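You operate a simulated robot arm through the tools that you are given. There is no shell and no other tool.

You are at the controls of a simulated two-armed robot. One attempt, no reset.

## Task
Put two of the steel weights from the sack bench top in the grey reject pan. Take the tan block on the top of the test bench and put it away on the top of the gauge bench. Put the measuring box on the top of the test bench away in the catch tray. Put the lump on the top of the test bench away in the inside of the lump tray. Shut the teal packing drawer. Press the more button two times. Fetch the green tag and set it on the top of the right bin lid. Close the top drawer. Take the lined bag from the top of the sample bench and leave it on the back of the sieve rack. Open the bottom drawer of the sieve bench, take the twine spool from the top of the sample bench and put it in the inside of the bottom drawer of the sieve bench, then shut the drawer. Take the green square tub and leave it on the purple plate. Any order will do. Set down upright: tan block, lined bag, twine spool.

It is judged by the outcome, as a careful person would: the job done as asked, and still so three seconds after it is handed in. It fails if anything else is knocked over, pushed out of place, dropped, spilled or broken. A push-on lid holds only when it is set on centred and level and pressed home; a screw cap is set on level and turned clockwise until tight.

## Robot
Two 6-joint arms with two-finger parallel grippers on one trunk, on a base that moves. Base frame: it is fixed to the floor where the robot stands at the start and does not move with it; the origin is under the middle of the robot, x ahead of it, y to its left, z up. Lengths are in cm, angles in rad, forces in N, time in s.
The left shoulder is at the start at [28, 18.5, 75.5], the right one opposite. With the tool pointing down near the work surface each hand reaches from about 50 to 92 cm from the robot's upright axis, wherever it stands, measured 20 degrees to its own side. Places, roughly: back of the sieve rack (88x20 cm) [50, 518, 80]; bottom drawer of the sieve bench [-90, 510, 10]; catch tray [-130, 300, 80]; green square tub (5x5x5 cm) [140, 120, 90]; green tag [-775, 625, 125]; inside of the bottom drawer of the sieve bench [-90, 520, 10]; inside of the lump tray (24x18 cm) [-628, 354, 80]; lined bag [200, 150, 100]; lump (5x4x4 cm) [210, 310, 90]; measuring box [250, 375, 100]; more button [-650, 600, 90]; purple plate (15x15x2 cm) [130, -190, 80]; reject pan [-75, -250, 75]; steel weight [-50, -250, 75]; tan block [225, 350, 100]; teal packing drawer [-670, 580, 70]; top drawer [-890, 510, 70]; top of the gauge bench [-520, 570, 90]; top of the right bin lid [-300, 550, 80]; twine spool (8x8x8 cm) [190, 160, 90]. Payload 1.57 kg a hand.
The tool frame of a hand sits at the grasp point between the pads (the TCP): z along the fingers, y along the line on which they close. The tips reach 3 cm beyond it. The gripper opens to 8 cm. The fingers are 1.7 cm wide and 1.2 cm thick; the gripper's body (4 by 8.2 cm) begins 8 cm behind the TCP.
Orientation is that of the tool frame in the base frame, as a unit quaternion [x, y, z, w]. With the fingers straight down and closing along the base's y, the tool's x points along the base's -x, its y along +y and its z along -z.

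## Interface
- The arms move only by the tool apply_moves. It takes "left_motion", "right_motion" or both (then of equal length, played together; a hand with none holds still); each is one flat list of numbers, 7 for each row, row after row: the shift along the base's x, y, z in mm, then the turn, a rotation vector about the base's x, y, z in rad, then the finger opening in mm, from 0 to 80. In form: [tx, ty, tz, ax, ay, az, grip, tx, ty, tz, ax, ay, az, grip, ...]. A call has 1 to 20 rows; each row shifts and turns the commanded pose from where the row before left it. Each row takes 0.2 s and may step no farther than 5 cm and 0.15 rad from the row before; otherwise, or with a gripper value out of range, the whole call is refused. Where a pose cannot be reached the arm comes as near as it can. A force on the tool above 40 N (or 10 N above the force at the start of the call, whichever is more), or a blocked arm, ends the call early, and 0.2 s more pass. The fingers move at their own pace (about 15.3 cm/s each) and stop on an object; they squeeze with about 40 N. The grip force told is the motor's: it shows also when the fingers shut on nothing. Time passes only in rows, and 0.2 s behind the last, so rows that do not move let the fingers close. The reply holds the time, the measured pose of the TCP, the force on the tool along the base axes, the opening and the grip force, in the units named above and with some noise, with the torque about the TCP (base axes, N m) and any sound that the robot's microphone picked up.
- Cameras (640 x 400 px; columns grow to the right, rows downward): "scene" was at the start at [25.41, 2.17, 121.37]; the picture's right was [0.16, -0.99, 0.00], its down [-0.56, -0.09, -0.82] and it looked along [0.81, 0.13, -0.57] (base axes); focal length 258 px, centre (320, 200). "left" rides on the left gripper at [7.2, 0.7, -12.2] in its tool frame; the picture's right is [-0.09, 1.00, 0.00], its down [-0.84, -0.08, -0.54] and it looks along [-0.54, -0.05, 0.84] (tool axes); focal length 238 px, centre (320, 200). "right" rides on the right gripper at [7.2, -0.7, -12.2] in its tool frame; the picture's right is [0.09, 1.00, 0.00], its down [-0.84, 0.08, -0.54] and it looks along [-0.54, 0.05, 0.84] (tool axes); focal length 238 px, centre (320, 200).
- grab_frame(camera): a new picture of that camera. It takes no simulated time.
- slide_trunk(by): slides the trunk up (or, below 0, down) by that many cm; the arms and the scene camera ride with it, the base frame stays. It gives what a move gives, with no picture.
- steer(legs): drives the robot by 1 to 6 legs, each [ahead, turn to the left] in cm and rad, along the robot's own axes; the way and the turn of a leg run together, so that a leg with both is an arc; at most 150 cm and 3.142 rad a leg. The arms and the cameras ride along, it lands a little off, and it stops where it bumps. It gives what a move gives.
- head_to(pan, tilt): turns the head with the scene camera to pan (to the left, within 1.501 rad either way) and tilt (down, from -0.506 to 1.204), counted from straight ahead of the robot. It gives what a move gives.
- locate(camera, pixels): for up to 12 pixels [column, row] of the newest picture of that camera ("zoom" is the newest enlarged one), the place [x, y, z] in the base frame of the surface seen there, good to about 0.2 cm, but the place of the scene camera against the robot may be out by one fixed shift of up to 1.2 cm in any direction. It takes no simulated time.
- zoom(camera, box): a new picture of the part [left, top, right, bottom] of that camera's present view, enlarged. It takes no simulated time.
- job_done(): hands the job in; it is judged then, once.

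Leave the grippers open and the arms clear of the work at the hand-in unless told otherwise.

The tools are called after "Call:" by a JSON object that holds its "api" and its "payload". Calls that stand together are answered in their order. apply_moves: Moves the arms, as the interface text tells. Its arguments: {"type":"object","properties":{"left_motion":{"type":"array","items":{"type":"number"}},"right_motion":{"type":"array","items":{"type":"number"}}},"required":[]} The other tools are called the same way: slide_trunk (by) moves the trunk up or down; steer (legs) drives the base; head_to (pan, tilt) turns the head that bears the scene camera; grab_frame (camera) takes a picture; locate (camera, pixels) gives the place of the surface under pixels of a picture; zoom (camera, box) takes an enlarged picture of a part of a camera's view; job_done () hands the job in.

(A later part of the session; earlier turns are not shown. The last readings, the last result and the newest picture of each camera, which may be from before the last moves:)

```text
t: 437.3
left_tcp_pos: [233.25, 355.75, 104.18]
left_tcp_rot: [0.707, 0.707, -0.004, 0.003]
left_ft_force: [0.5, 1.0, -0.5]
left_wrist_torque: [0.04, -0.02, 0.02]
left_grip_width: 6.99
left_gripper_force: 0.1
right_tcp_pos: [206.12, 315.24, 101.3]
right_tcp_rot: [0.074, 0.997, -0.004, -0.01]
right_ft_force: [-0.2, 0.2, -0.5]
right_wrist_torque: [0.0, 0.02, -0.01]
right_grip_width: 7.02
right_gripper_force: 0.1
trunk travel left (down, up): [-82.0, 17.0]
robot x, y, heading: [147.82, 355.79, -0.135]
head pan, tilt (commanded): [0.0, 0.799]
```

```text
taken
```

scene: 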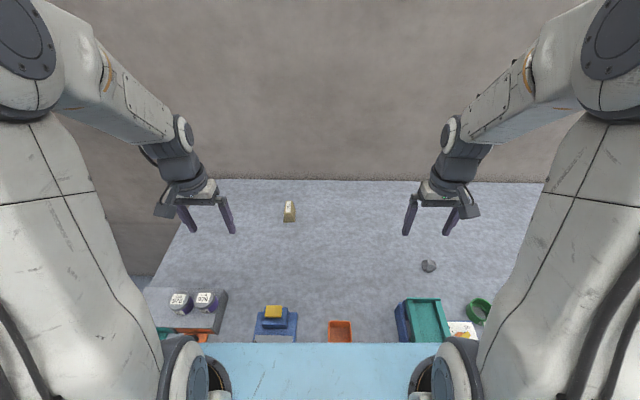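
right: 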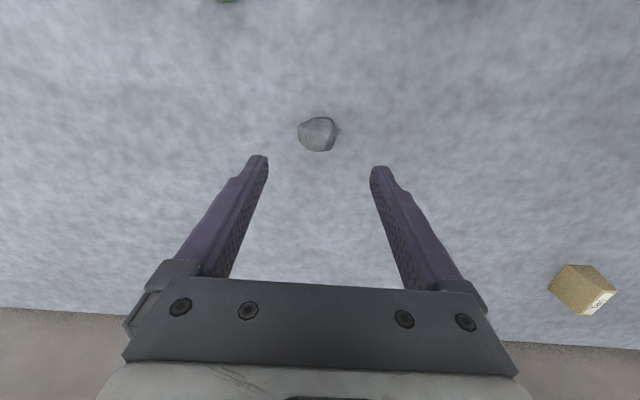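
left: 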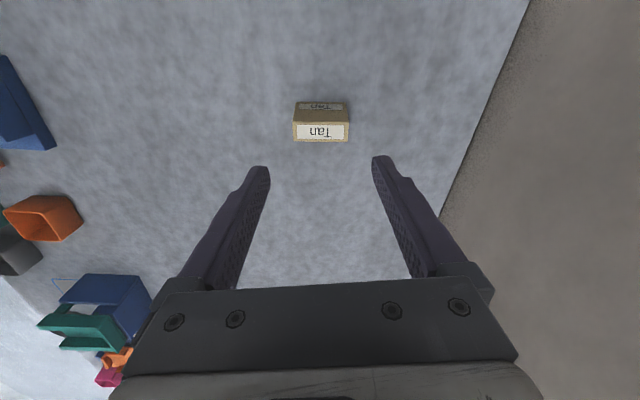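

Both are in view. I locate the block's edges and the lump's extents again.

Call:
{"api": "locate", "payload": {"camera": "left", "pixels": [[296, 132], [347, 132], [321, 124], [321, 140], [321, 112], [321, 104]]}}

Call:
{"api": "zoom", "payload": {"camera": "right", "box": [285, 105, 355, 165]}}

Call:
{"api": "locate", "payload": {"camera": "right", "pixels": [[300, 133], [335, 135], [318, 120], [318, 150], [318, 135], [310, 130]]}}

```text
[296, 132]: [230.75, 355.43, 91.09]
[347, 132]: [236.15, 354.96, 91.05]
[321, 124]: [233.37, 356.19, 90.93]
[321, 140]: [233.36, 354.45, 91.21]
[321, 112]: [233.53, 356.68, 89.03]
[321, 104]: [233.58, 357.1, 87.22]
```

```text
6.67 times, centred on (320, 135) of right
```

zoom: 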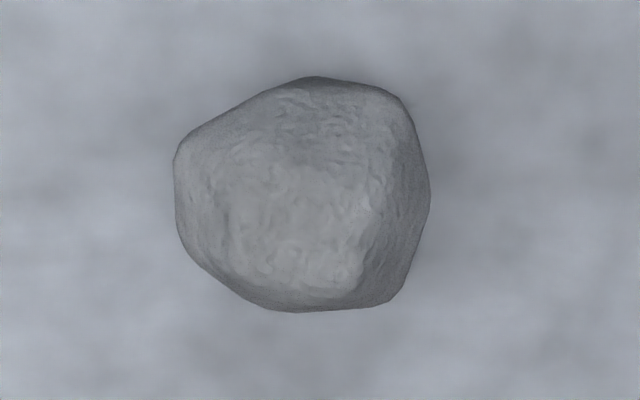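

```text
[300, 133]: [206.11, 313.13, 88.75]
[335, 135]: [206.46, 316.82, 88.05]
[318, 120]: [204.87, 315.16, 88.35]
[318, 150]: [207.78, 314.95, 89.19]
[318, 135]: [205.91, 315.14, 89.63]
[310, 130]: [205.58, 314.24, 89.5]
```

Grip points: block (233.4,355.5), lump (206.2,315.1). I descend with both hands.

Call:
{"api": "apply_moves", "payload": {"left_motion": [1.5, -2.5, -40, 0, 0, 0, 70, 0, 0, -40, 0, 0, 0, 70, 0, 0, -40, 0, 0, 0, 70, 0, 0, -26, 0, 0, 0, 70, 0, 0, 0, 0, 0, 0, 70], "right_motion": [1, -1, -35, 0, 0, 0, 70, 0, 0, -35, 0, 0, 0, 70, 0, 0, -30, 0, 0, 0, 70, 0, 0, -18, 0, 0, 0, 70, 0, 0, 0, 0, 0, 0, 70]}}

Call:
{"api": "grab_frame", "payload": {"camera": "left"}}

Call:
{"api": "grab_frame", "payload": {"camera": "right"}}

```text
t: 438.5
left_tcp_pos: [233.44, 355.82, 89.94]
left_tcp_rot: [0.707, 0.707, -0.003, 0.002]
left_ft_force: [-0.5, -0.1, 0.0]
left_wrist_torque: [-0.03, 0.02, 0.0]
left_grip_width: 6.99
left_gripper_force: 0.0
right_tcp_pos: [206.25, 315.32, 89.53]
right_tcp_rot: [0.075, 0.997, -0.006, -0.011]
right_ft_force: [-0.8, -0.5, -1.4]
right_wrist_torque: [0.04, 0.05, 0.02]
right_grip_width: 6.99
right_gripper_force: 0.2
trunk travel left (down, up): [-82.0, 17.0]
robot x, y, heading: [147.62, 356.03, -0.136]
head pan, tilt (commanded): [0.0, 0.799]
```

```text
taken
```

left: 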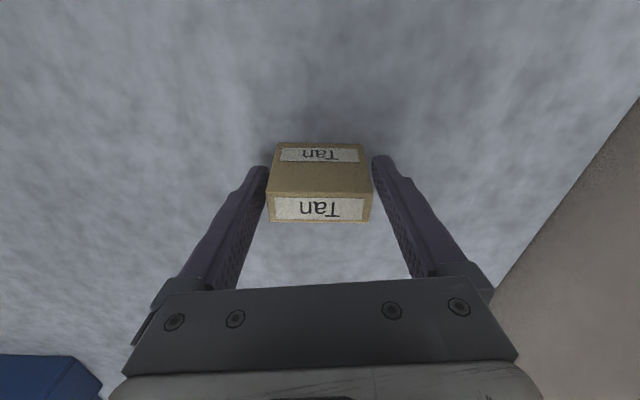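

```text
taken
```

right: 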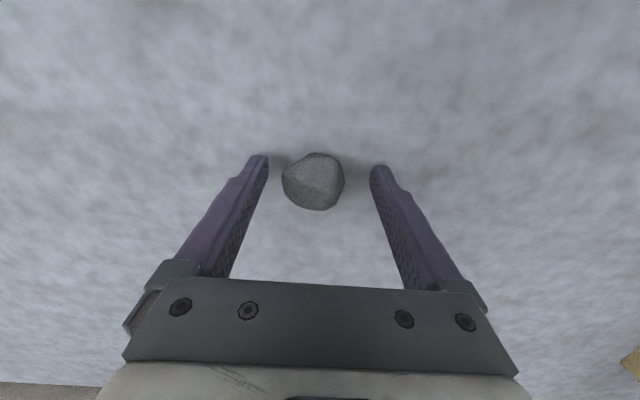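

I centre: left -4 mm in y, right -4.5 mm in y; then close both.

Call:
{"api": "apply_moves", "payload": {"left_motion": [0, -4, 0, 0, 0, 0, 70, 0, 0, 0, 0, 0, 0, 45, 0, 0, 0, 0, 0, 0, 45, 0, 0, 0, 0, 0, 0, 45], "right_motion": [-1, -4.5, 0, 0, 0, 0, 70, 0, 0, 0, 0, 0, 0, 25, 0, 0, 0, 0, 0, 0, 25, 0, 0, 0, 0, 0, 0, 25]}}

Call:
{"api": "grab_frame", "payload": {"camera": "left"}}

Call:
{"api": "grab_frame", "payload": {"camera": "right"}}

```text
t: 439.5
left_tcp_pos: [233.31, 355.32, 89.88]
left_tcp_rot: [0.707, 0.707, -0.003, 0.003]
left_ft_force: [0.2, 0.7, 0.4]
left_wrist_torque: [0.02, 0.0, 0.0]
left_grip_width: 6.07
left_gripper_force: 39.8
right_tcp_pos: [206.13, 314.9, 89.43]
right_tcp_rot: [0.073, 0.997, -0.006, -0.012]
right_ft_force: [-0.1, -0.5, 0.2]
right_wrist_torque: [-0.04, -0.02, 0.0]
right_grip_width: 4.28
right_gripper_force: 40.0
trunk travel left (down, up): [-82.0, 17.0]
robot x, y, heading: [147.99, 355.83, -0.139]
head pan, tilt (commanded): [0.0, 0.799]
```

```text
taken
```

left: 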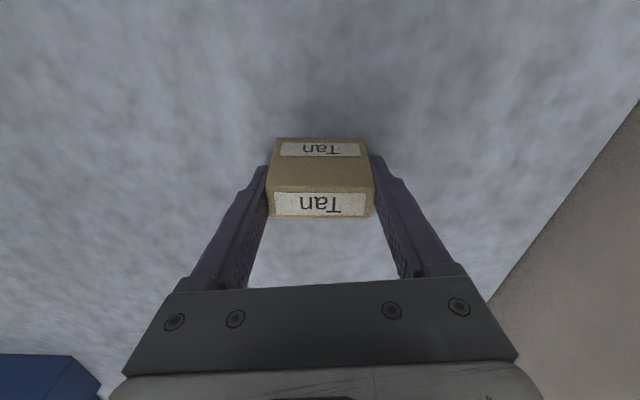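

```text
taken
```

right: 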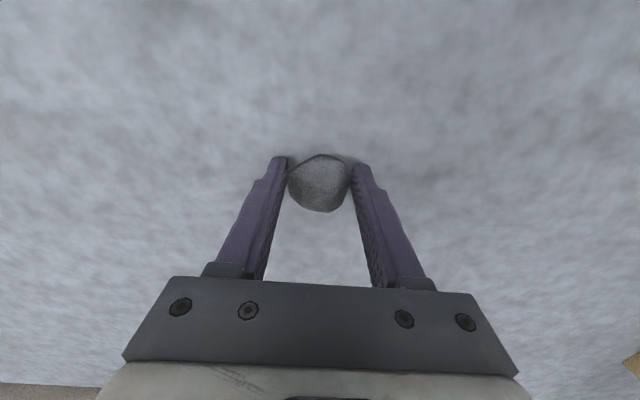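

Both held. I lift a few cm to check.

Call:
{"api": "apply_moves", "payload": {"left_motion": [0, 0, 10, 0, 0, 0, 45, 0, 0, 20, 0, 0, 0, 45, 0, 0, 20, 0, 0, 0, 45, 0, 0, 0, 0, 0, 0, 45], "right_motion": [0, 0, 10, 0, 0, 0, 25, 0, 0, 20, 0, 0, 0, 25, 0, 0, 20, 0, 0, 0, 25, 0, 0, 0, 0, 0, 0, 25]}}

Call:
{"api": "grab_frame", "payload": {"camera": "left"}}

Call:
{"api": "grab_frame", "payload": {"camera": "right"}}

```text
t: 440.5
left_tcp_pos: [233.21, 355.22, 94.72]
left_tcp_rot: [0.707, 0.707, -0.004, 0.002]
left_ft_force: [0.5, -0.1, -1.0]
left_wrist_torque: [-0.03, 0.0, -0.02]
left_grip_width: 6.07
left_gripper_force: 40.0
right_tcp_pos: [206.04, 314.88, 94.43]
right_tcp_rot: [0.075, 0.997, -0.004, -0.012]
right_ft_force: [-0.3, 0.1, -0.7]
right_wrist_torque: [0.0, 0.01, -0.01]
right_grip_width: 4.28
right_gripper_force: 40.2
trunk travel left (down, up): [-82.0, 17.0]
robot x, y, heading: [147.81, 355.89, -0.135]
head pan, tilt (commanded): [0.0, 0.799]
```

```text
taken
```

left: 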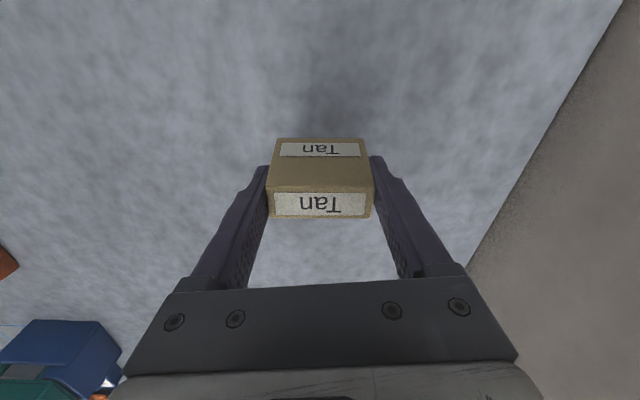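

```text
taken
```

right: 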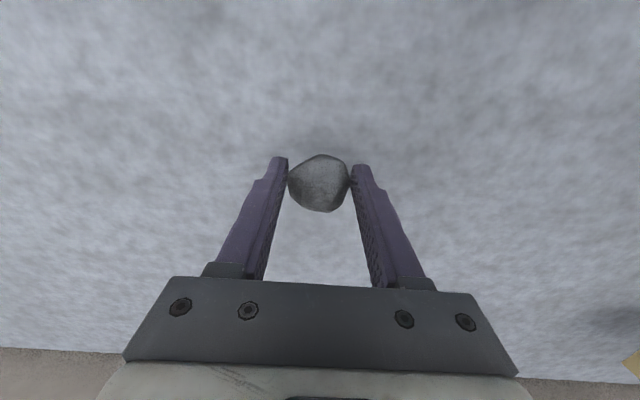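

Both hold well. I raise and retract both to carry positions, then back out.

Call:
{"api": "apply_moves", "payload": {"left_motion": [0, 0, 40, 0, 0, 0, 45, 0, 0, 40, 0, 0, 0, 45, -30, 20, 25, 0, 0, 0, 45, -30, 22, 25, 0, 0, 0, 45, -30, 22, 20, 0, 0, 0, 45, -35, 25, 20, 0, 0, 0, 45, -35, 25, 0, 0, 0, 0, 45, -35, 25, 0, 0, 0, 0, 45, -35, 25, 0, 0, 0, 0, 45], "right_motion": [0, 0, 40, 0, 0, 0, 25, 0, 0, 40, 0, 0, 0, 25, -2, 10, 25, 0, 0, 0, 25, -2, 10, 25, 0, 0, 0, 25, -2, 10, 20, 0, 0, 0, 25, -2, 10, 20, 0, 0, 0, 25, -2, 10, 0, 0, 0, 0, 25, -10, 10, 0, 0, 0, 0, 25, -10, 10, 0, 0, 0, 0, 25]}}

Call:
{"api": "steer", "payload": {"legs": [[-48, 0]]}}

Call:
{"api": "grab_frame", "payload": {"camera": "scene"}}

```text
t: 442.5
left_tcp_pos: [210.28, 371.47, 111.59]
left_tcp_rot: [0.707, 0.707, -0.003, 0.003]
left_ft_force: [0.6, -0.8, -0.8]
left_wrist_torque: [0.03, 0.01, -0.02]
left_grip_width: 6.03
left_gripper_force: 39.7
right_tcp_pos: [202.84, 321.94, 111.46]
right_tcp_rot: [0.073, 0.997, -0.005, -0.011]
right_ft_force: [-0.2, -0.2, -1.2]
right_wrist_torque: [0.03, 0.02, -0.02]
right_grip_width: 4.24
right_gripper_force: 40.5
trunk travel left (down, up): [-82.0, 17.0]
robot x, y, heading: [147.7, 355.92, -0.135]
head pan, tilt (commanded): [0.0, 0.799]
```

```text
t: 445.3
left_tcp_pos: [164.05, 377.61, 111.61]
left_tcp_rot: [0.71, 0.704, -0.003, 0.002]
left_ft_force: [0.3, -0.5, -0.7]
left_wrist_torque: [-0.01, 0.0, -0.01]
left_grip_width: 6.02
left_gripper_force: 39.8
right_tcp_pos: [156.09, 328.18, 111.51]
right_tcp_rot: [0.08, 0.997, -0.006, -0.012]
right_ft_force: [0.5, -0.2, 0.1]
right_wrist_torque: [-0.02, 0.01, 0.03]
right_grip_width: 4.23
right_gripper_force: 39.6
trunk travel left (down, up): [-82.0, 17.0]
robot x, y, heading: [101.19, 362.4, -0.145]
head pan, tilt (commanded): [0.0, 0.799]
```

```text
taken
```

scene: 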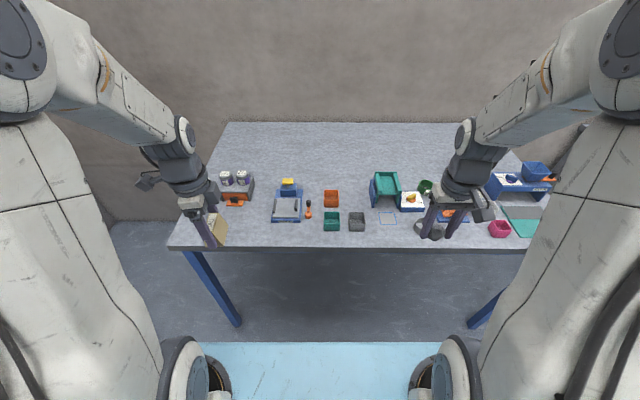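

I drive back to the north aisle and then west along it.

Call:
{"api": "steer", "payload": {"legs": [[0, 2.425], [63, 0], [0, 0.705], [145, 0], [145, 0]]}}

Call:
{"api": "head_to", "payload": {"pan": 0.0, "tilt": 0.3}}

Call:
{"api": "grab_frame", "payload": {"camera": "scene"}}

```text
t: 470.0
left_tcp_pos: [-289.71, 421.17, 111.66]
left_tcp_rot: [0.725, -0.688, -0.003, -0.004]
left_ft_force: [-0.4, 0.9, -1.6]
left_wrist_torque: [-0.01, -0.02, -0.02]
left_grip_width: 5.9
left_gripper_force: 39.2
right_tcp_pos: [-284.8, 471.26, 111.43]
right_tcp_rot: [0.999, -0.048, 0.01, -0.005]
right_ft_force: [0.4, -0.8, -0.5]
right_wrist_torque: [-0.01, -0.01, -0.03]
right_grip_width: 4.06
right_gripper_force: 40.4
trunk travel left (down, up): [-82.0, 17.0]
robot x, y, heading: [-228.28, 440.02, 3.061]
head pan, tilt (commanded): [0.0, 0.799]
```

```text
t: 470.9
left_tcp_pos: [-289.73, 421.29, 111.57]
left_tcp_rot: [0.725, -0.688, -0.002, -0.004]
left_ft_force: [0.1, -0.5, -0.8]
left_wrist_torque: [-0.01, -0.02, 0.01]
left_grip_width: 5.91
left_gripper_force: 40.5
right_tcp_pos: [-284.96, 471.2, 111.43]
right_tcp_rot: [0.999, -0.048, 0.011, -0.006]
right_ft_force: [0.1, -0.5, 0.2]
right_wrist_torque: [0.03, -0.01, 0.0]
right_grip_width: 4.11
right_gripper_force: 40.1
trunk travel left (down, up): [-82.0, 17.0]
robot x, y, heading: [-227.97, 439.77, 3.055]
head pan, tilt (commanded): [0.0, 0.3]
```

```text
taken
```

scene: 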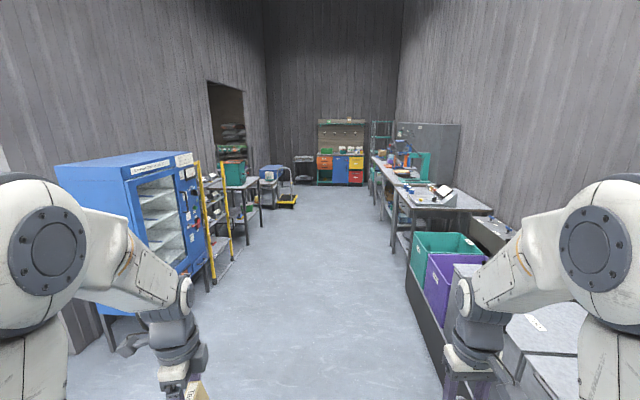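

A good view down the corridor. I check the held items in the wrist cameras.

Call:
{"api": "grab_frame", "payload": {"camera": "left"}}

Call:
{"api": "grab_frame", "payload": {"camera": "right"}}

Call:
{"api": "zoom", "payload": {"camera": "scene", "box": [360, 100, 540, 220]}}

Call:
{"api": "zoom", "payload": {"camera": "scene", "box": [200, 100, 400, 220]}}

```text
taken
```

left: 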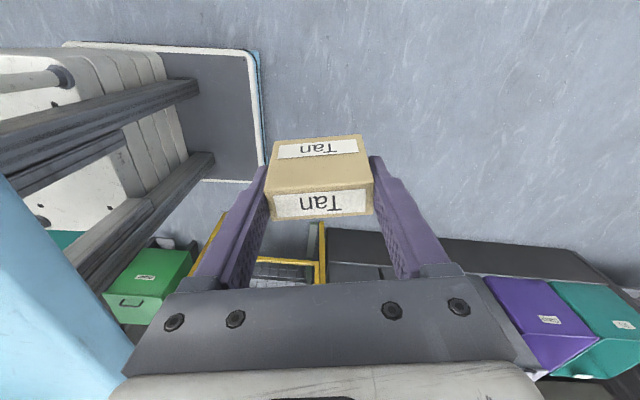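

```text
taken
```

right: 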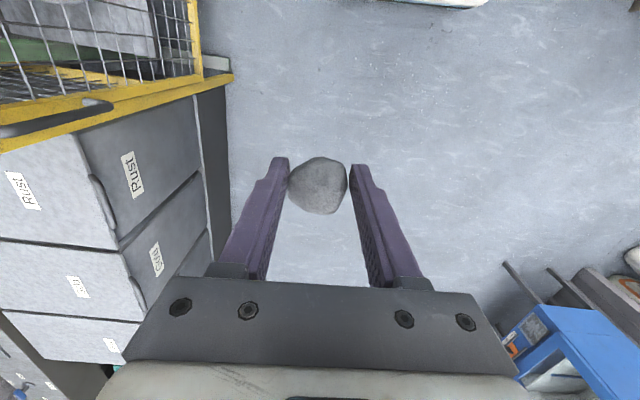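

```text
3.33 times, centred on (450, 160) of scene
```

zoom: 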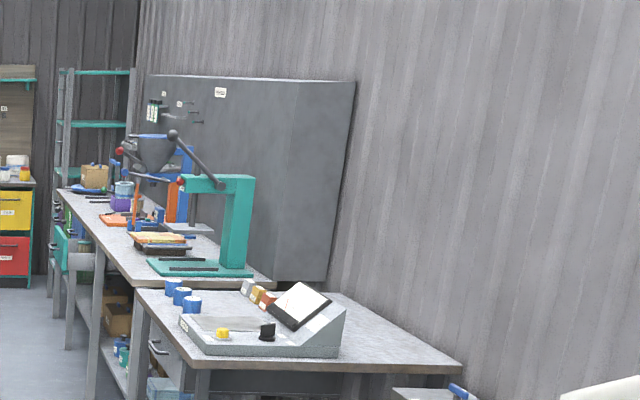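

```text
3.20 times, centred on (300, 160) of scene
```

zoom: 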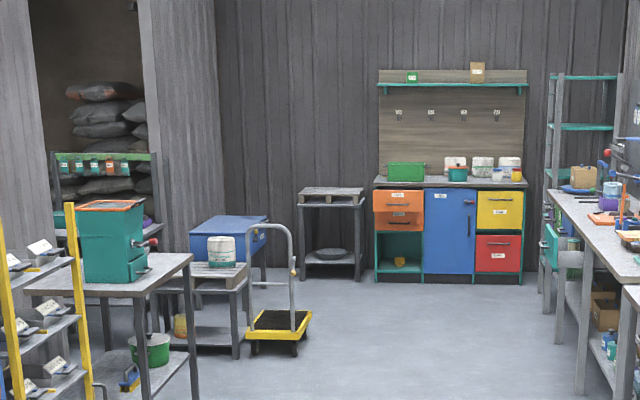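

I locate the right-hand benches: near table (430,195 px), the teal press bench, and other landmarks.

Call:
{"api": "locate", "payload": {"camera": "scene", "pixels": [[440, 205], [480, 207], [420, 172], [395, 165], [376, 180], [425, 240], [460, 265], [324, 160], [345, 185], [230, 180], [240, 195], [185, 260]]}}

```text
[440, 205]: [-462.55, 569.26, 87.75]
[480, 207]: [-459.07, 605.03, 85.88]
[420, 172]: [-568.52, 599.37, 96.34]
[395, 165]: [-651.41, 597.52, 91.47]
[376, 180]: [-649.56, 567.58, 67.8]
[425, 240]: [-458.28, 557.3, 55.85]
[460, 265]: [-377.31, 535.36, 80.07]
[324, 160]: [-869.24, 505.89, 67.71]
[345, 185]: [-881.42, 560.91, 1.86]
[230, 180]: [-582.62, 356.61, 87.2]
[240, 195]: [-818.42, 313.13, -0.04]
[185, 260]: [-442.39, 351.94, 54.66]
```

The gauge bench is the table with the grey console around (-460…-530, 560…605), top z≈86. I drive there and face it.

Call:
{"api": "steer", "payload": {"legs": [[0, -0.12], [142, 0], [135, 0], [0, -1.52]]}}

Call:
{"api": "head_to", "payload": {"pan": 0.0, "tilt": 0.55}}

Call:
{"api": "grab_frame", "payload": {"camera": "scene"}}

```text
t: 488.8
left_tcp_pos: [-515.26, 560.57, 111.59]
left_tcp_rot: [0.007, 1.0, -0.001, 0.005]
left_ft_force: [0.4, -0.1, 0.6]
left_wrist_torque: [0.01, -0.01, -0.03]
left_grip_width: 5.9
left_gripper_force: 40.2
right_tcp_pos: [-465.71, 552.4, 111.43]
right_tcp_rot: [-0.648, 0.762, -0.011, -0.004]
right_ft_force: [-0.1, 0.2, -0.3]
right_wrist_torque: [0.02, -0.01, 0.01]
right_grip_width: 3.97
right_gripper_force: 40.4
trunk travel left (down, up): [-82.0, 17.0]
robot x, y, heading: [-500.38, 497.49, 1.419]
head pan, tilt (commanded): [0.0, 0.3]
```

```text
t: 489.5
left_tcp_pos: [-515.2, 560.54, 111.6]
left_tcp_rot: [0.006, 1.0, -0.001, 0.004]
left_ft_force: [0.2, 0.5, -0.8]
left_wrist_torque: [0.01, 0.02, -0.03]
left_grip_width: 5.88
left_gripper_force: 39.8
right_tcp_pos: [-465.76, 552.51, 111.39]
right_tcp_rot: [-0.648, 0.762, -0.012, -0.005]
right_ft_force: [0.4, -0.1, 0.1]
right_wrist_torque: [0.03, 0.0, 0.0]
right_grip_width: 3.98
right_gripper_force: 39.9
trunk travel left (down, up): [-82.0, 17.0]
robot x, y, heading: [-500.54, 497.65, 1.421]
head pan, tilt (commanded): [0.0, 0.55]
```

```text
taken
```

scene: 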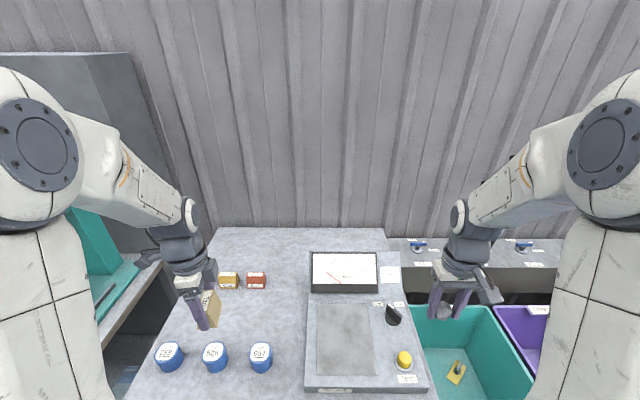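

The gauge bench has three blue jars, two small blocks and a console. I locate free space around (240,318) and the neighbours.

Call:
{"api": "zoom", "payload": {"camera": "scene", "box": [130, 220, 330, 390]}}

Call:
{"api": "locate", "payload": {"camera": "scene", "pixels": [[229, 281], [256, 281], [215, 350], [262, 350], [168, 350], [245, 315], [280, 320], [312, 310], [230, 240], [170, 290], [135, 385]]}}

Call:
{"api": "grab_frame", "payload": {"camera": "left"}}

```text
2.35 times, centred on (230, 305) of scene
```

zoom: 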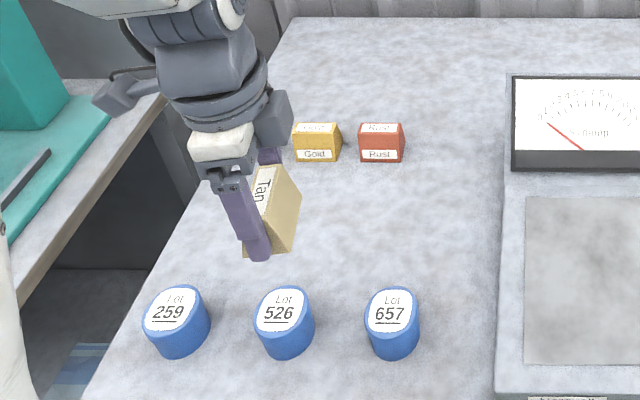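

```text
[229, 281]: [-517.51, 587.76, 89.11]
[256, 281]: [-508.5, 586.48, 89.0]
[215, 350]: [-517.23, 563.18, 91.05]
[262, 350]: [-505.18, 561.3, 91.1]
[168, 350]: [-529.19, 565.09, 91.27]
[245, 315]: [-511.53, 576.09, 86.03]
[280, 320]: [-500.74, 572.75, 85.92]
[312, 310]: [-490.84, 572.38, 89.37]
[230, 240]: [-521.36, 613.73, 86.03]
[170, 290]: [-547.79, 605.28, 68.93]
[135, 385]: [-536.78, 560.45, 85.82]
```

```text
taken
```

left: 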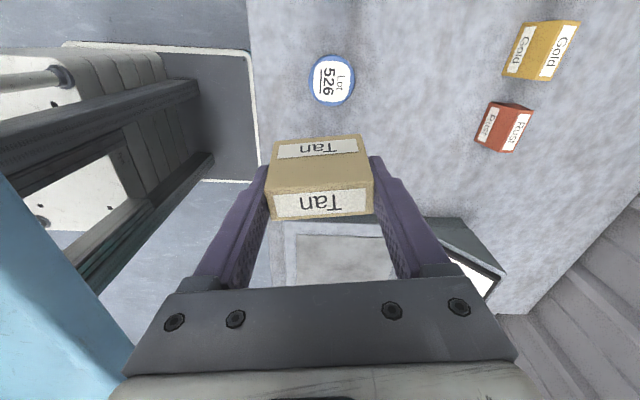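

Free spot near (-503,576). I move the block above it and lower to ~2 cm above.

Call:
{"api": "apply_moves", "payload": {"left_motion": [24, 31, 0, 0, 0, 0, 45, 24, 31, 0, 0, 0, 0, 45, 25, 31, 0, 0, 0, 0, 45, 25, 31, 0, 0, 0, 0, 45, 24, 31, 0, 0, 0, 0, 45, 0, 0, -40, 0, 0, 0, 45, 0, 0, -40, 0, 0, 0, 45, 0, 0, -40, 0, 0, 0, 45, 0, 0, -40, 0, 0, 0, 45, 0, 0, -30, 0, 0, 0, 45, 0, 0, 0, 0, 0, 0, 45]}}

Call:
{"api": "grab_frame", "payload": {"camera": "left"}}

Call:
{"api": "grab_frame", "payload": {"camera": "scene"}}

```text
t: 491.9
left_tcp_pos: [-503.23, 576.23, 92.3]
left_tcp_rot: [0.006, 1.0, 0.0, 0.006]
left_ft_force: [1.0, 0.3, -0.3]
left_wrist_torque: [-0.02, -0.05, -0.01]
left_grip_width: 5.89
left_gripper_force: 40.5
right_tcp_pos: [-465.76, 552.51, 111.43]
right_tcp_rot: [-0.647, 0.762, -0.011, -0.004]
right_ft_force: [0.5, -0.2, -0.1]
right_wrist_torque: [-0.01, -0.02, -0.01]
right_grip_width: 3.92
right_gripper_force: 39.9
trunk travel left (down, up): [-82.0, 17.0]
robot x, y, heading: [-500.02, 498.0, 1.42]
head pan, tilt (commanded): [0.0, 0.55]
```

```text
taken
```

left: 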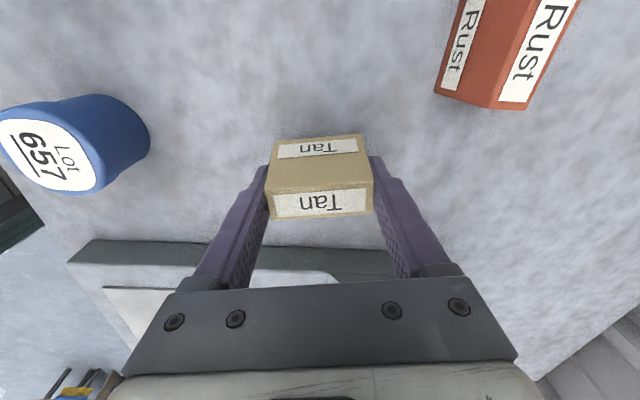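

```text
taken
```

scene: 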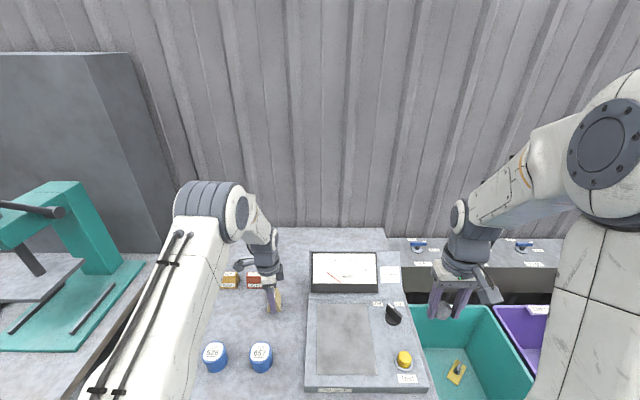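

Clear of neighbours. I lower in small steps to contact.

Call:
{"api": "apply_moves", "payload": {"left_motion": [0, 0, -12, 0, 0, 0, 45, 0, 0, -6, 0, 0, 0, 45, 0, 0, -3, 0, 0, 0, 45, 0, 0, -2, 0, 0, 0, 45, 0, 0, 0, 0, 0, 0, 45]}}

```text
t: 493.1
left_tcp_pos: [-502.97, 576.15, 90.14]
left_tcp_rot: [0.005, 1.0, -0.001, 0.005]
left_ft_force: [1.1, -0.6, -0.3]
left_wrist_torque: [0.0, 0.01, -0.04]
left_grip_width: 5.89
left_gripper_force: 40.1
right_tcp_pos: [-465.81, 552.58, 111.36]
right_tcp_rot: [-0.648, 0.762, -0.011, -0.004]
right_ft_force: [0.1, 0.6, 0.2]
right_wrist_torque: [0.01, 0.02, 0.01]
right_grip_width: 3.9
right_gripper_force: 40.4
trunk travel left (down, up): [-82.0, 17.0]
robot x, y, heading: [-500.58, 497.96, 1.419]
head pan, tilt (commanded): [0.0, 0.55]
```

Call:
{"api": "apply_moves", "payload": {"left_motion": [0, 0, -2, 0, 0, 0, 45, 0, 0, -2, 0, 0, 0, 45, 0, 0, 0, 0, 0, 0, 45]}}

```text
t: 493.9
left_tcp_pos: [-503.15, 575.97, 89.89]
left_tcp_rot: [0.006, 1.0, -0.002, 0.004]
left_ft_force: [-0.5, -0.1, -0.5]
left_wrist_torque: [-0.01, -0.03, -0.01]
left_grip_width: 5.9
left_gripper_force: 40.2
right_tcp_pos: [-465.74, 552.5, 111.36]
right_tcp_rot: [-0.648, 0.762, -0.012, -0.004]
right_ft_force: [-0.2, 0.2, -0.1]
right_wrist_torque: [-0.01, -0.03, -0.04]
right_grip_width: 3.94
right_gripper_force: 39.5
trunk travel left (down, up): [-82.0, 17.0]
robot x, y, heading: [-500.32, 497.82, 1.417]
head pan, tilt (commanded): [0.0, 0.55]
```

Call:
{"api": "apply_moves", "payload": {"left_motion": [0, 0, -2, 0, 0, 0, 45, 0, 0, 0, 0, 0, 0, 45, 0, 0, -2, 0, 0, 0, 45, 0, 0, 0, 0, 0, 0, 45]}}

Call:
{"api": "grab_frame", "payload": {"camera": "left"}}

```text
t: 494.9
left_tcp_pos: [-503.19, 576.12, 89.83]
left_tcp_rot: [0.006, 1.0, 0.002, 0.005]
left_ft_force: [-1.7, -9.1, 38.1]
left_wrist_torque: [-0.44, 0.14, 0.01]
left_grip_width: 5.88
left_gripper_force: 40.1
right_tcp_pos: [-465.73, 552.31, 111.6]
right_tcp_rot: [-0.648, 0.761, -0.011, -0.004]
right_ft_force: [-0.6, -0.8, -0.8]
right_wrist_torque: [-0.01, 0.02, -0.04]
right_grip_width: 3.9
right_gripper_force: 39.9
trunk travel left (down, up): [-82.0, 17.0]
robot x, y, heading: [-500.06, 497.93, 1.42]
head pan, tilt (commanded): [0.0, 0.55]
```

```text
taken
```

left: 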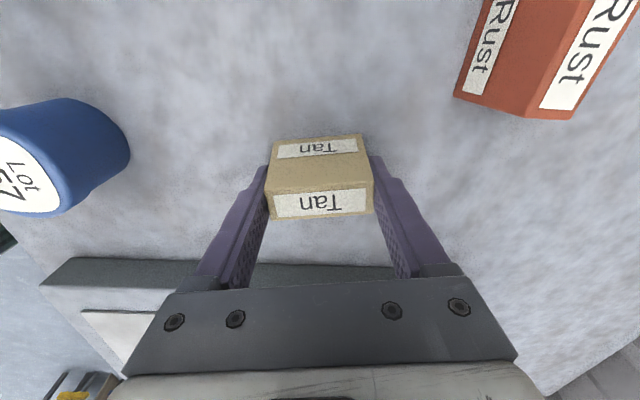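

Contact (38 N). I ease up 2 mm, open and lift off.

Call:
{"api": "apply_moves", "payload": {"left_motion": [0, 0, 2, 0, 0, 0, 45, 0, 0, 0, 0, 0, 0, 62, 0, 0, 0, 0, 0, 0, 70, 0, 0, 0, 0, 0, 0, 70, 0, 0, 15, 0, 0, 0, 70, 0, 0, 35, 0, 0, 0, 70, 0, 0, 40, 0, 0, 0, 70, 0, 0, 40, 0, 0, 0, 70, 0, 0, 40, 0, 0, 0, 70]}}

Call:
{"api": "grab_frame", "payload": {"camera": "left"}}

Call:
{"api": "grab_frame", "payload": {"camera": "scene"}}

```text
t: 496.9
left_tcp_pos: [-503.15, 576.21, 106.55]
left_tcp_rot: [0.007, 1.0, -0.002, 0.005]
left_ft_force: [-0.1, 0.6, 0.0]
left_wrist_torque: [-0.05, 0.04, -0.01]
left_grip_width: 7.01
left_gripper_force: 0.0
right_tcp_pos: [-465.72, 552.42, 111.5]
right_tcp_rot: [-0.647, 0.762, -0.011, -0.004]
right_ft_force: [0.3, -0.3, -1.5]
right_wrist_torque: [0.0, -0.05, 0.0]
right_grip_width: 3.88
right_gripper_force: 40.1
trunk travel left (down, up): [-82.0, 17.0]
robot x, y, heading: [-500.62, 497.89, 1.419]
head pan, tilt (commanded): [0.0, 0.55]
```

```text
taken
```

left: 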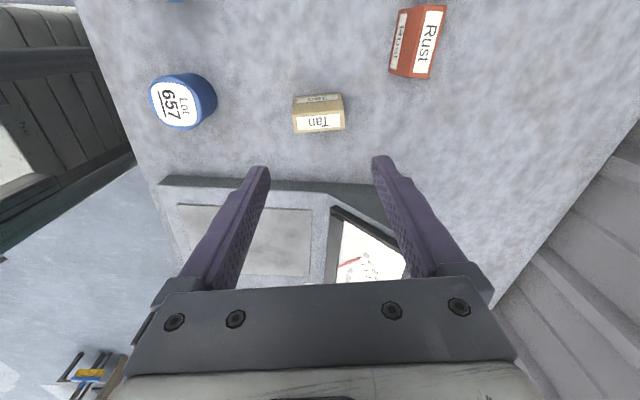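

```text
taken
```

scene: 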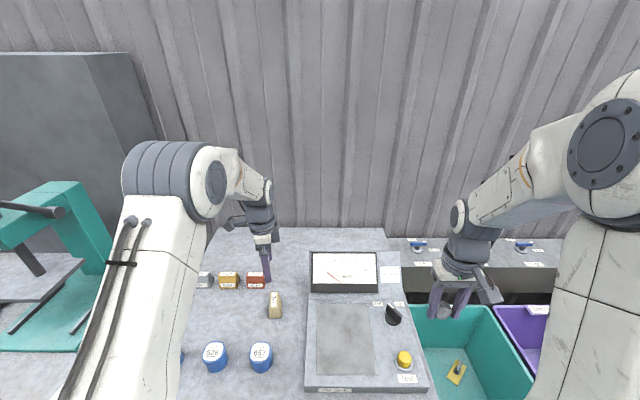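

The tan block stands upright on the gauge bench. I restore the left hand's pose, then head to the lump tray at (-628,354).

Call:
{"api": "apply_moves", "payload": {"left_motion": [-13, -15, 8, 0, 0, 0.1434, 80, -13, -15, 0, 0, 0, 0.1434, 80, -13, -15, 0, 0, 0, 0.1434, 80, -13, -15, 0, 0, 0, 0.1434, 80, -13, -15, 0, 0, 0, 0.1434, 80, -13, -15, 0, 0, 0, 0.1434, 80, -13, -15, 0, 0, 0, 0.1434, 80, -13, -15, 0, 0, 0, 0.1434, 80, -13, -15, 0, 0, 0, 0.1434, 80, -13, -15, 0, 0, 0, 0.1434, 80]}}

Call:
{"api": "grab_frame", "payload": {"camera": "right"}}

Call:
{"api": "steer", "payload": {"legs": [[-20, 0], [0, 1.57]]}}

Call:
{"api": "head_to", "payload": {"pan": 0.6, "tilt": 0.5}}

Call:
{"api": "grab_frame", "payload": {"camera": "scene"}}

```text
t: 499.1
left_tcp_pos: [-515.94, 560.92, 107.39]
left_tcp_rot: [-0.654, 0.756, 0.003, 0.005]
left_ft_force: [0.5, 1.3, 0.7]
left_wrist_torque: [0.0, 0.0, -0.02]
left_grip_width: 8.0
left_gripper_force: 0.0
right_tcp_pos: [-465.72, 552.53, 111.43]
right_tcp_rot: [-0.647, 0.762, -0.012, -0.004]
right_ft_force: [-0.2, 0.5, -0.1]
right_wrist_torque: [0.01, -0.01, -0.02]
right_grip_width: 3.86
right_gripper_force: 39.8
trunk travel left (down, up): [-82.0, 17.0]
robot x, y, heading: [-500.21, 497.79, 1.419]
head pan, tilt (commanded): [0.0, 0.55]
```

```text
taken
```

right: 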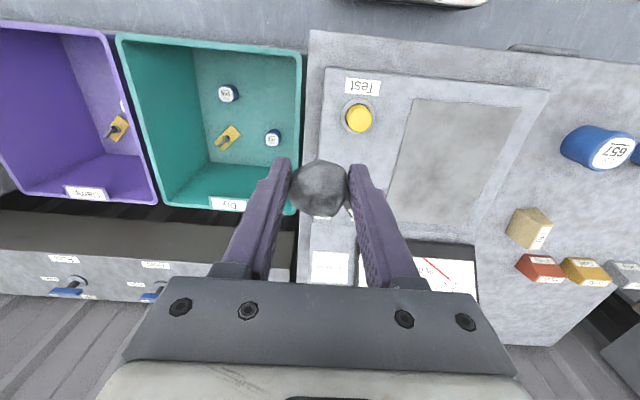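

```text
t: 504.6
left_tcp_pos: [-566.63, 462.26, 107.36]
left_tcp_rot: [0.997, -0.073, -0.004, -0.001]
left_ft_force: [-0.1, -0.6, 0.9]
left_wrist_torque: [-0.01, 0.03, -0.01]
left_grip_width: 8.01
left_gripper_force: 0.2
right_tcp_pos: [-558.34, 512.55, 111.28]
right_tcp_rot: [0.997, -0.079, 0.01, -0.004]
right_ft_force: [-0.2, -0.5, -0.2]
right_wrist_torque: [-0.01, -0.02, 0.01]
right_grip_width: 3.84
right_gripper_force: 39.6
trunk travel left (down, up): [-82.0, 17.0]
robot x, y, heading: [-503.51, 478.04, 2.996]
head pan, tilt (commanded): [0.0, 0.55]
```

```text
t: 505.6
left_tcp_pos: [-566.65, 462.18, 107.49]
left_tcp_rot: [0.997, -0.073, -0.004, -0.001]
left_ft_force: [0.4, 0.5, 0.3]
left_wrist_torque: [0.02, -0.03, 0.02]
left_grip_width: 8.0
left_gripper_force: 0.1
right_tcp_pos: [-558.27, 512.46, 111.42]
right_tcp_rot: [0.997, -0.08, 0.011, -0.006]
right_ft_force: [-0.2, -0.1, -0.4]
right_wrist_torque: [-0.01, 0.01, 0.01]
right_grip_width: 3.87
right_gripper_force: 39.8
trunk travel left (down, up): [-82.0, 17.0]
robot x, y, heading: [-503.14, 477.73, 2.99]
head pan, tilt (commanded): [0.6, 0.499]
```

```text
taken
```

scene: 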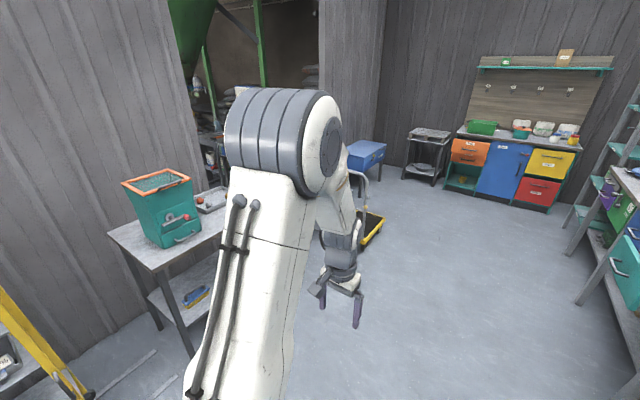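

I locate the table on the left with the teal machine and what's next to it: (150,245), (210,200), (190,295).

Call:
{"api": "locate", "payload": {"camera": "scene", "pixels": [[150, 265], [210, 198], [160, 200], [120, 225], [195, 350], [365, 240], [366, 155], [470, 145], [620, 250]]}}

```text
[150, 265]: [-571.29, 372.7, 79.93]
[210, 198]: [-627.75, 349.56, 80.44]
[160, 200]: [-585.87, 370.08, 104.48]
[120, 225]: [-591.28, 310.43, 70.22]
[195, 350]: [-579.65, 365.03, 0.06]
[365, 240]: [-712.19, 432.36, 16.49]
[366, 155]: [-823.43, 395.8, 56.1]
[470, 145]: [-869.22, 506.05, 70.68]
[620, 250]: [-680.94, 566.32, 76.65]
```

The lump tray is at ≈(-628,350,80) beside the teal crusher (top ~105). I raise the trunk 15 and drive to face it.

Call:
{"api": "slide_trunk", "payload": {"by": 15}}

Call:
{"api": "steer", "payload": {"legs": [[0, 0.6], [102, 0], [0, 0.96]]}}

Call:
{"api": "head_to", "payload": {"pan": -0.1, "tilt": 0.65}}

Call:
{"api": "grab_frame", "payload": {"camera": "scene"}}

```text
t: 507.3
left_tcp_pos: [-566.59, 462.25, 122.41]
left_tcp_rot: [0.997, -0.074, -0.005, -0.002]
left_ft_force: [0.9, 0.7, -0.6]
left_wrist_torque: [0.0, 0.01, -0.01]
left_grip_width: 8.01
left_gripper_force: 0.0
right_tcp_pos: [-558.41, 512.53, 126.56]
right_tcp_rot: [0.997, -0.079, 0.011, -0.005]
right_ft_force: [0.6, -0.9, -1.2]
right_wrist_torque: [0.0, 0.01, 0.02]
right_grip_width: 3.82
right_gripper_force: 40.1
trunk travel left (down, up): [-97.0, 2.0]
robot x, y, heading: [-503.55, 478.16, 2.992]
head pan, tilt (commanded): [0.6, 0.499]
```

```text
t: 516.7
left_tcp_pos: [-583.1, 370.26, 122.42]
left_tcp_rot: [0.77, 0.639, -0.004, 0.002]
left_ft_force: [-0.5, -0.5, -0.4]
left_wrist_torque: [-0.02, 0.0, -0.01]
left_grip_width: 8.01
left_gripper_force: 0.1
right_tcp_pos: [-632.94, 380.79, 126.36]
right_tcp_rot: [0.774, 0.633, 0.004, -0.012]
right_ft_force: [-0.4, 0.4, -0.2]
right_wrist_torque: [0.03, -0.02, -0.01]
right_grip_width: 3.8
right_gripper_force: 39.5
trunk travel left (down, up): [-97.0, 2.0]
robot x, y, heading: [-596.13, 434.12, -1.756]
head pan, tilt (commanded): [0.6, 0.499]
```

```text
t: 517.8
left_tcp_pos: [-583.09, 370.39, 122.38]
left_tcp_rot: [0.77, 0.638, -0.004, 0.001]
left_ft_force: [-0.7, -0.2, 0.6]
left_wrist_torque: [-0.01, 0.01, 0.03]
left_grip_width: 8.02
left_gripper_force: 0.1
right_tcp_pos: [-633.01, 380.79, 126.45]
right_tcp_rot: [0.775, 0.632, 0.004, -0.011]
right_ft_force: [0.0, 0.4, -0.7]
right_wrist_torque: [0.03, 0.01, -0.01]
right_grip_width: 3.81
right_gripper_force: 39.8
trunk travel left (down, up): [-97.0, 2.0]
robot x, y, heading: [-596.17, 433.74, -1.756]
head pan, tilt (commanded): [-0.099, 0.649]
```

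```text
taken
```

scene: 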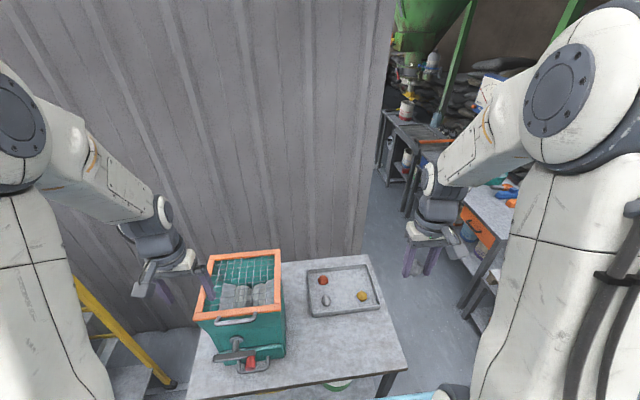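

The lump tray is at (343,290), holding three small lumps. I zoom and locate free spots.

Call:
{"api": "zoom", "payload": {"camera": "scene", "box": [290, 250, 400, 330]}}

Call:
{"api": "locate", "payload": {"camera": "zoom", "pixels": [[190, 168], [205, 275], [410, 255], [310, 200], [400, 130], [310, 130], [300, 280], [130, 330], [520, 290], [110, 90], [440, 75]]}}

Call:
{"api": "grab_frame", "payload": {"camera": "right"}}

```text
5.00 times, centred on (345, 290) of scene
```

zoom: 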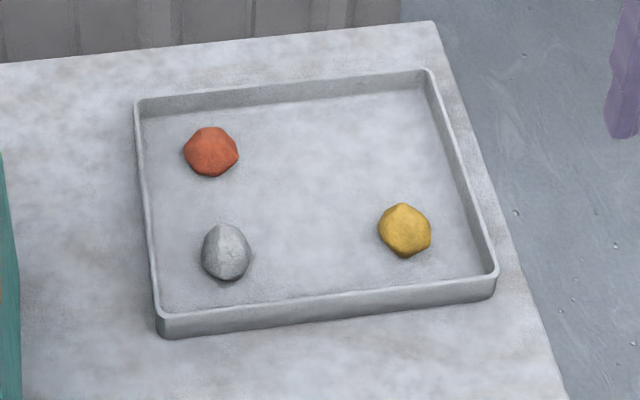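

```text
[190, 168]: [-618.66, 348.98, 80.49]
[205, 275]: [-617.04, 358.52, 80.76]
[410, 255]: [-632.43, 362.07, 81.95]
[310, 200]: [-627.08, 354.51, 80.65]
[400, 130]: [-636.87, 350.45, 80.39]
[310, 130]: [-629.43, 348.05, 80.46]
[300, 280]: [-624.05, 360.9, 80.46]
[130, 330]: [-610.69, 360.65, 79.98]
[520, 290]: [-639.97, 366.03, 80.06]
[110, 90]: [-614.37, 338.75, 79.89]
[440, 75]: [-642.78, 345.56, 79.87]
```

```text
taken
```

right: 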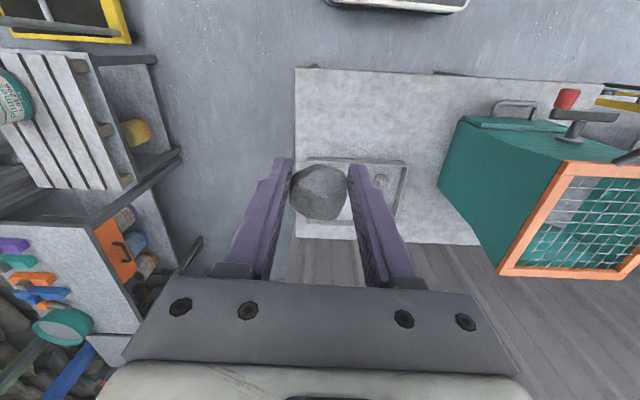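

I move 10 cm closer, then bring the lump over the free centre spot (-630,351).

Call:
{"api": "steer", "payload": {"legs": [[10, 0]]}}

Call:
{"api": "grab_frame", "payload": {"camera": "right"}}

Call:
{"api": "locate", "payload": {"camera": "right", "pixels": [[380, 190], [370, 215], [300, 235], [395, 215], [300, 165]]}}

```text
t: 518.9
left_tcp_pos: [-584.75, 360.67, 122.43]
left_tcp_rot: [0.769, 0.639, -0.005, 0.002]
left_ft_force: [-0.6, -0.2, -0.1]
left_wrist_torque: [-0.04, -0.05, -0.01]
left_grip_width: 7.99
left_gripper_force: 0.1
right_tcp_pos: [-634.54, 370.83, 126.5]
right_tcp_rot: [0.773, 0.634, 0.004, -0.012]
right_ft_force: [0.6, -0.3, -0.3]
right_wrist_torque: [0.01, 0.0, 0.0]
right_grip_width: 3.76
right_gripper_force: 40.2
trunk travel left (down, up): [-97.0, 2.0]
robot x, y, heading: [-598.21, 424.74, -1.749]
head pan, tilt (commanded): [-0.099, 0.649]
```

```text
taken
```

right: 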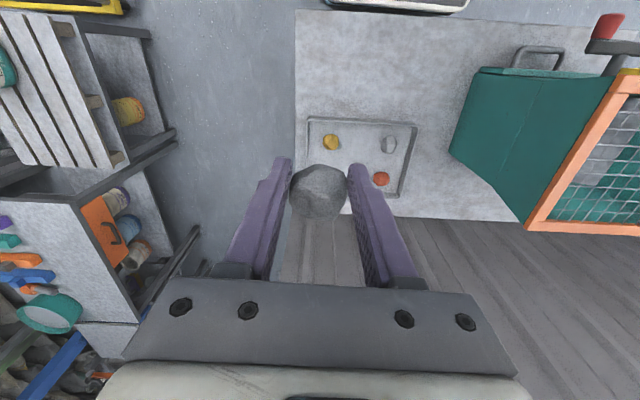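

```text
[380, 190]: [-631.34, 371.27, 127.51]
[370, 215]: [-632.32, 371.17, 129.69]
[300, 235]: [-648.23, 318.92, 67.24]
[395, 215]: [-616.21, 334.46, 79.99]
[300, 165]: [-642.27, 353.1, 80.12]
```

I locate the three lumps and tray corners in the right camera.

Call:
{"api": "locate", "payload": {"camera": "right", "pixels": [[331, 142], [388, 145], [381, 180], [350, 165], [355, 150], [310, 120], [415, 126], [400, 192]]}}

```text
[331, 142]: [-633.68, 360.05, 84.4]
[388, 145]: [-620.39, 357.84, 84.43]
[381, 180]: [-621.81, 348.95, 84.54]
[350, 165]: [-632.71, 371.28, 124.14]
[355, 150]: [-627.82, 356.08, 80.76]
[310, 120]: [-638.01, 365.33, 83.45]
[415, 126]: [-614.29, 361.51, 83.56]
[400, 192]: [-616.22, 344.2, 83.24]
```

Free spot chosen (-630.5,352). I move over it and descend to z≈90.

Call:
{"api": "apply_moves", "payload": {"right_motion": [8, -38, 0, 0, 0, 0, 25, 8, -38, 0, 0, 0, 0, 25, 8, -38, 0, 0, 0, 0, 25, 8, -37, 0, 0, 0, 0, 25, 8, -37, 0, 0, 0, 0, 25, 0, 0, -40, 0, 0, 0, 25, 0, 0, -40, 0, 0, 0, 25, 0, 0, -40, 0, 0, 0, 25, 0, 0, -40, 0, 0, 0, 25, 0, 0, -40, 0, 0, 0, 25, 0, 0, -40, 0, 0, 0, 25, 0, 0, -40, 0, 0, 0, 25, 0, 0, -40, 0, 0, 0, 25, 0, 0, -40, 0, 0, 0, 25, 0, 0, 0, 0, 0, 0, 25]}}

Call:
{"api": "grab_frame", "payload": {"camera": "right"}}

```text
t: 522.1
left_tcp_pos: [-584.65, 360.64, 122.41]
left_tcp_rot: [0.769, 0.639, -0.003, 0.002]
left_ft_force: [1.1, 0.0, 0.3]
left_wrist_torque: [0.0, -0.02, -0.03]
left_grip_width: 8.0
left_gripper_force: 0.1
right_tcp_pos: [-630.52, 352.02, 90.37]
right_tcp_rot: [0.773, 0.634, 0.004, -0.011]
right_ft_force: [0.1, 0.3, -1.1]
right_wrist_torque: [0.01, -0.02, -0.04]
right_grip_width: 3.77
right_gripper_force: 40.3
trunk travel left (down, up): [-97.0, 2.0]
robot x, y, heading: [-598.08, 424.6, -1.749]
head pan, tilt (commanded): [-0.099, 0.649]
```

```text
taken
```

right: 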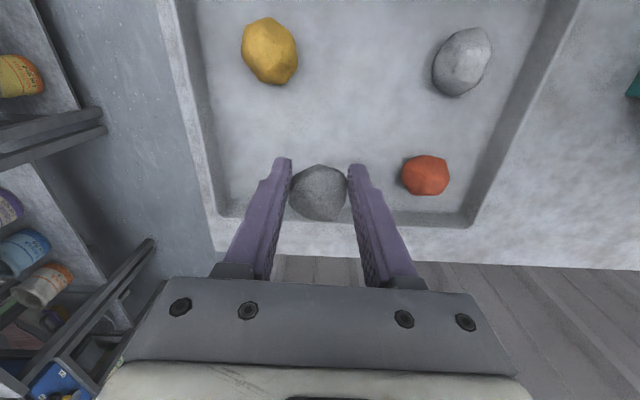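

The landing spot (320,139) is clear. I lower to contact.

Call:
{"api": "apply_moves", "payload": {"right_motion": [0, 0, -30, 0, 0, 0, 25, 0, 0, -18, 0, 0, 0, 25, 0, 0, -6, 0, 0, 0, 25, 0, 0, -3, 0, 0, 0, 25, 0, 0, -2, 0, 0, 0, 25, 0, 0, 0, 0, 0, 0, 25]}}

```text
t: 523.5
left_tcp_pos: [-584.68, 360.77, 122.46]
left_tcp_rot: [0.769, 0.64, -0.005, 0.003]
left_ft_force: [-0.3, -0.2, 0.0]
left_wrist_torque: [-0.01, 0.01, 0.01]
left_grip_width: 7.98
left_gripper_force: 0.0
right_tcp_pos: [-630.55, 352.12, 84.49]
right_tcp_rot: [0.773, 0.634, 0.004, -0.012]
right_ft_force: [-0.1, 5.8, 16.0]
right_wrist_torque: [0.03, -0.15, 0.02]
right_grip_width: 3.74
right_gripper_force: 40.1
trunk travel left (down, up): [-97.0, 2.0]
robot x, y, heading: [-597.97, 424.54, -1.753]
head pan, tilt (commanded): [-0.099, 0.649]
```

Contact (16 N). I release and lift out.

Call:
{"api": "apply_moves", "payload": {"right_motion": [0, 0, 1, 0, 0, 0, 40, 0, 0, 0, 0, 0, 0, 52, 0, 0, 0, 0, 0, 0, 52, 0, 0, 15, 0, 0, 0, 52, 0, 0, 40, 0, 0, 0, 52, 0, 0, 40, 0, 0, 0, 52, 0, 0, 40, 0, 0, 0, 52, 0, 0, 40, 0, 0, 0, 52, 0, 0, 40, 0, 0, 0, 52, 0, 0, 40, 0, 0, 0, 80, 0, 0, 40, 0, 0, 0, 80, 0, 40, 40, 0, 0, 0, 80, 0, 45, 0, 0, 0, 0, 80, 0, 45, 0, 0, 0, 0, 80, -5, 45, 0, 0, 0, 0, 80]}}

Call:
{"api": "grab_frame", "payload": {"camera": "right"}}

Call:
{"api": "grab_frame", "payload": {"camera": "scene"}}

```text
refused: row 12 steps farther than a row can; nothing moved
```

```text
taken
```

right: 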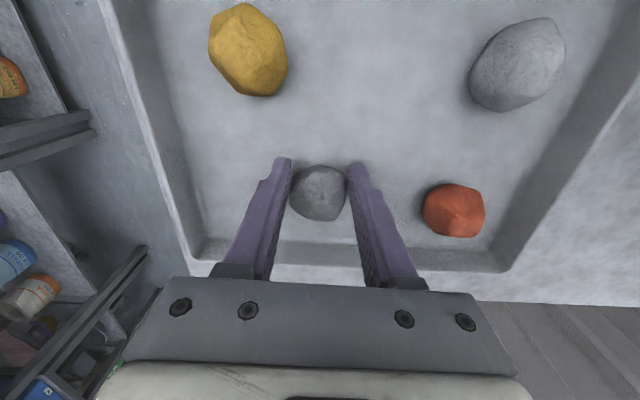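

```text
taken
```

scene: 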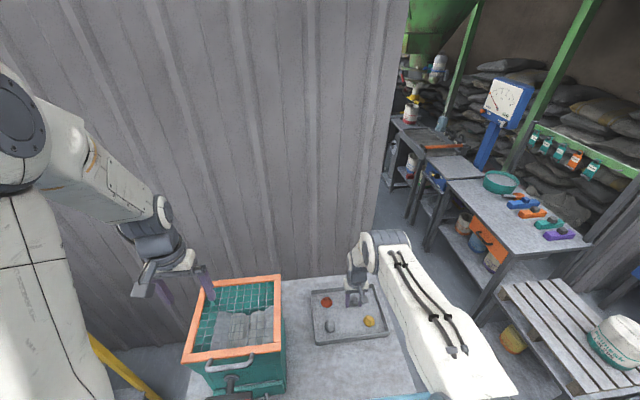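

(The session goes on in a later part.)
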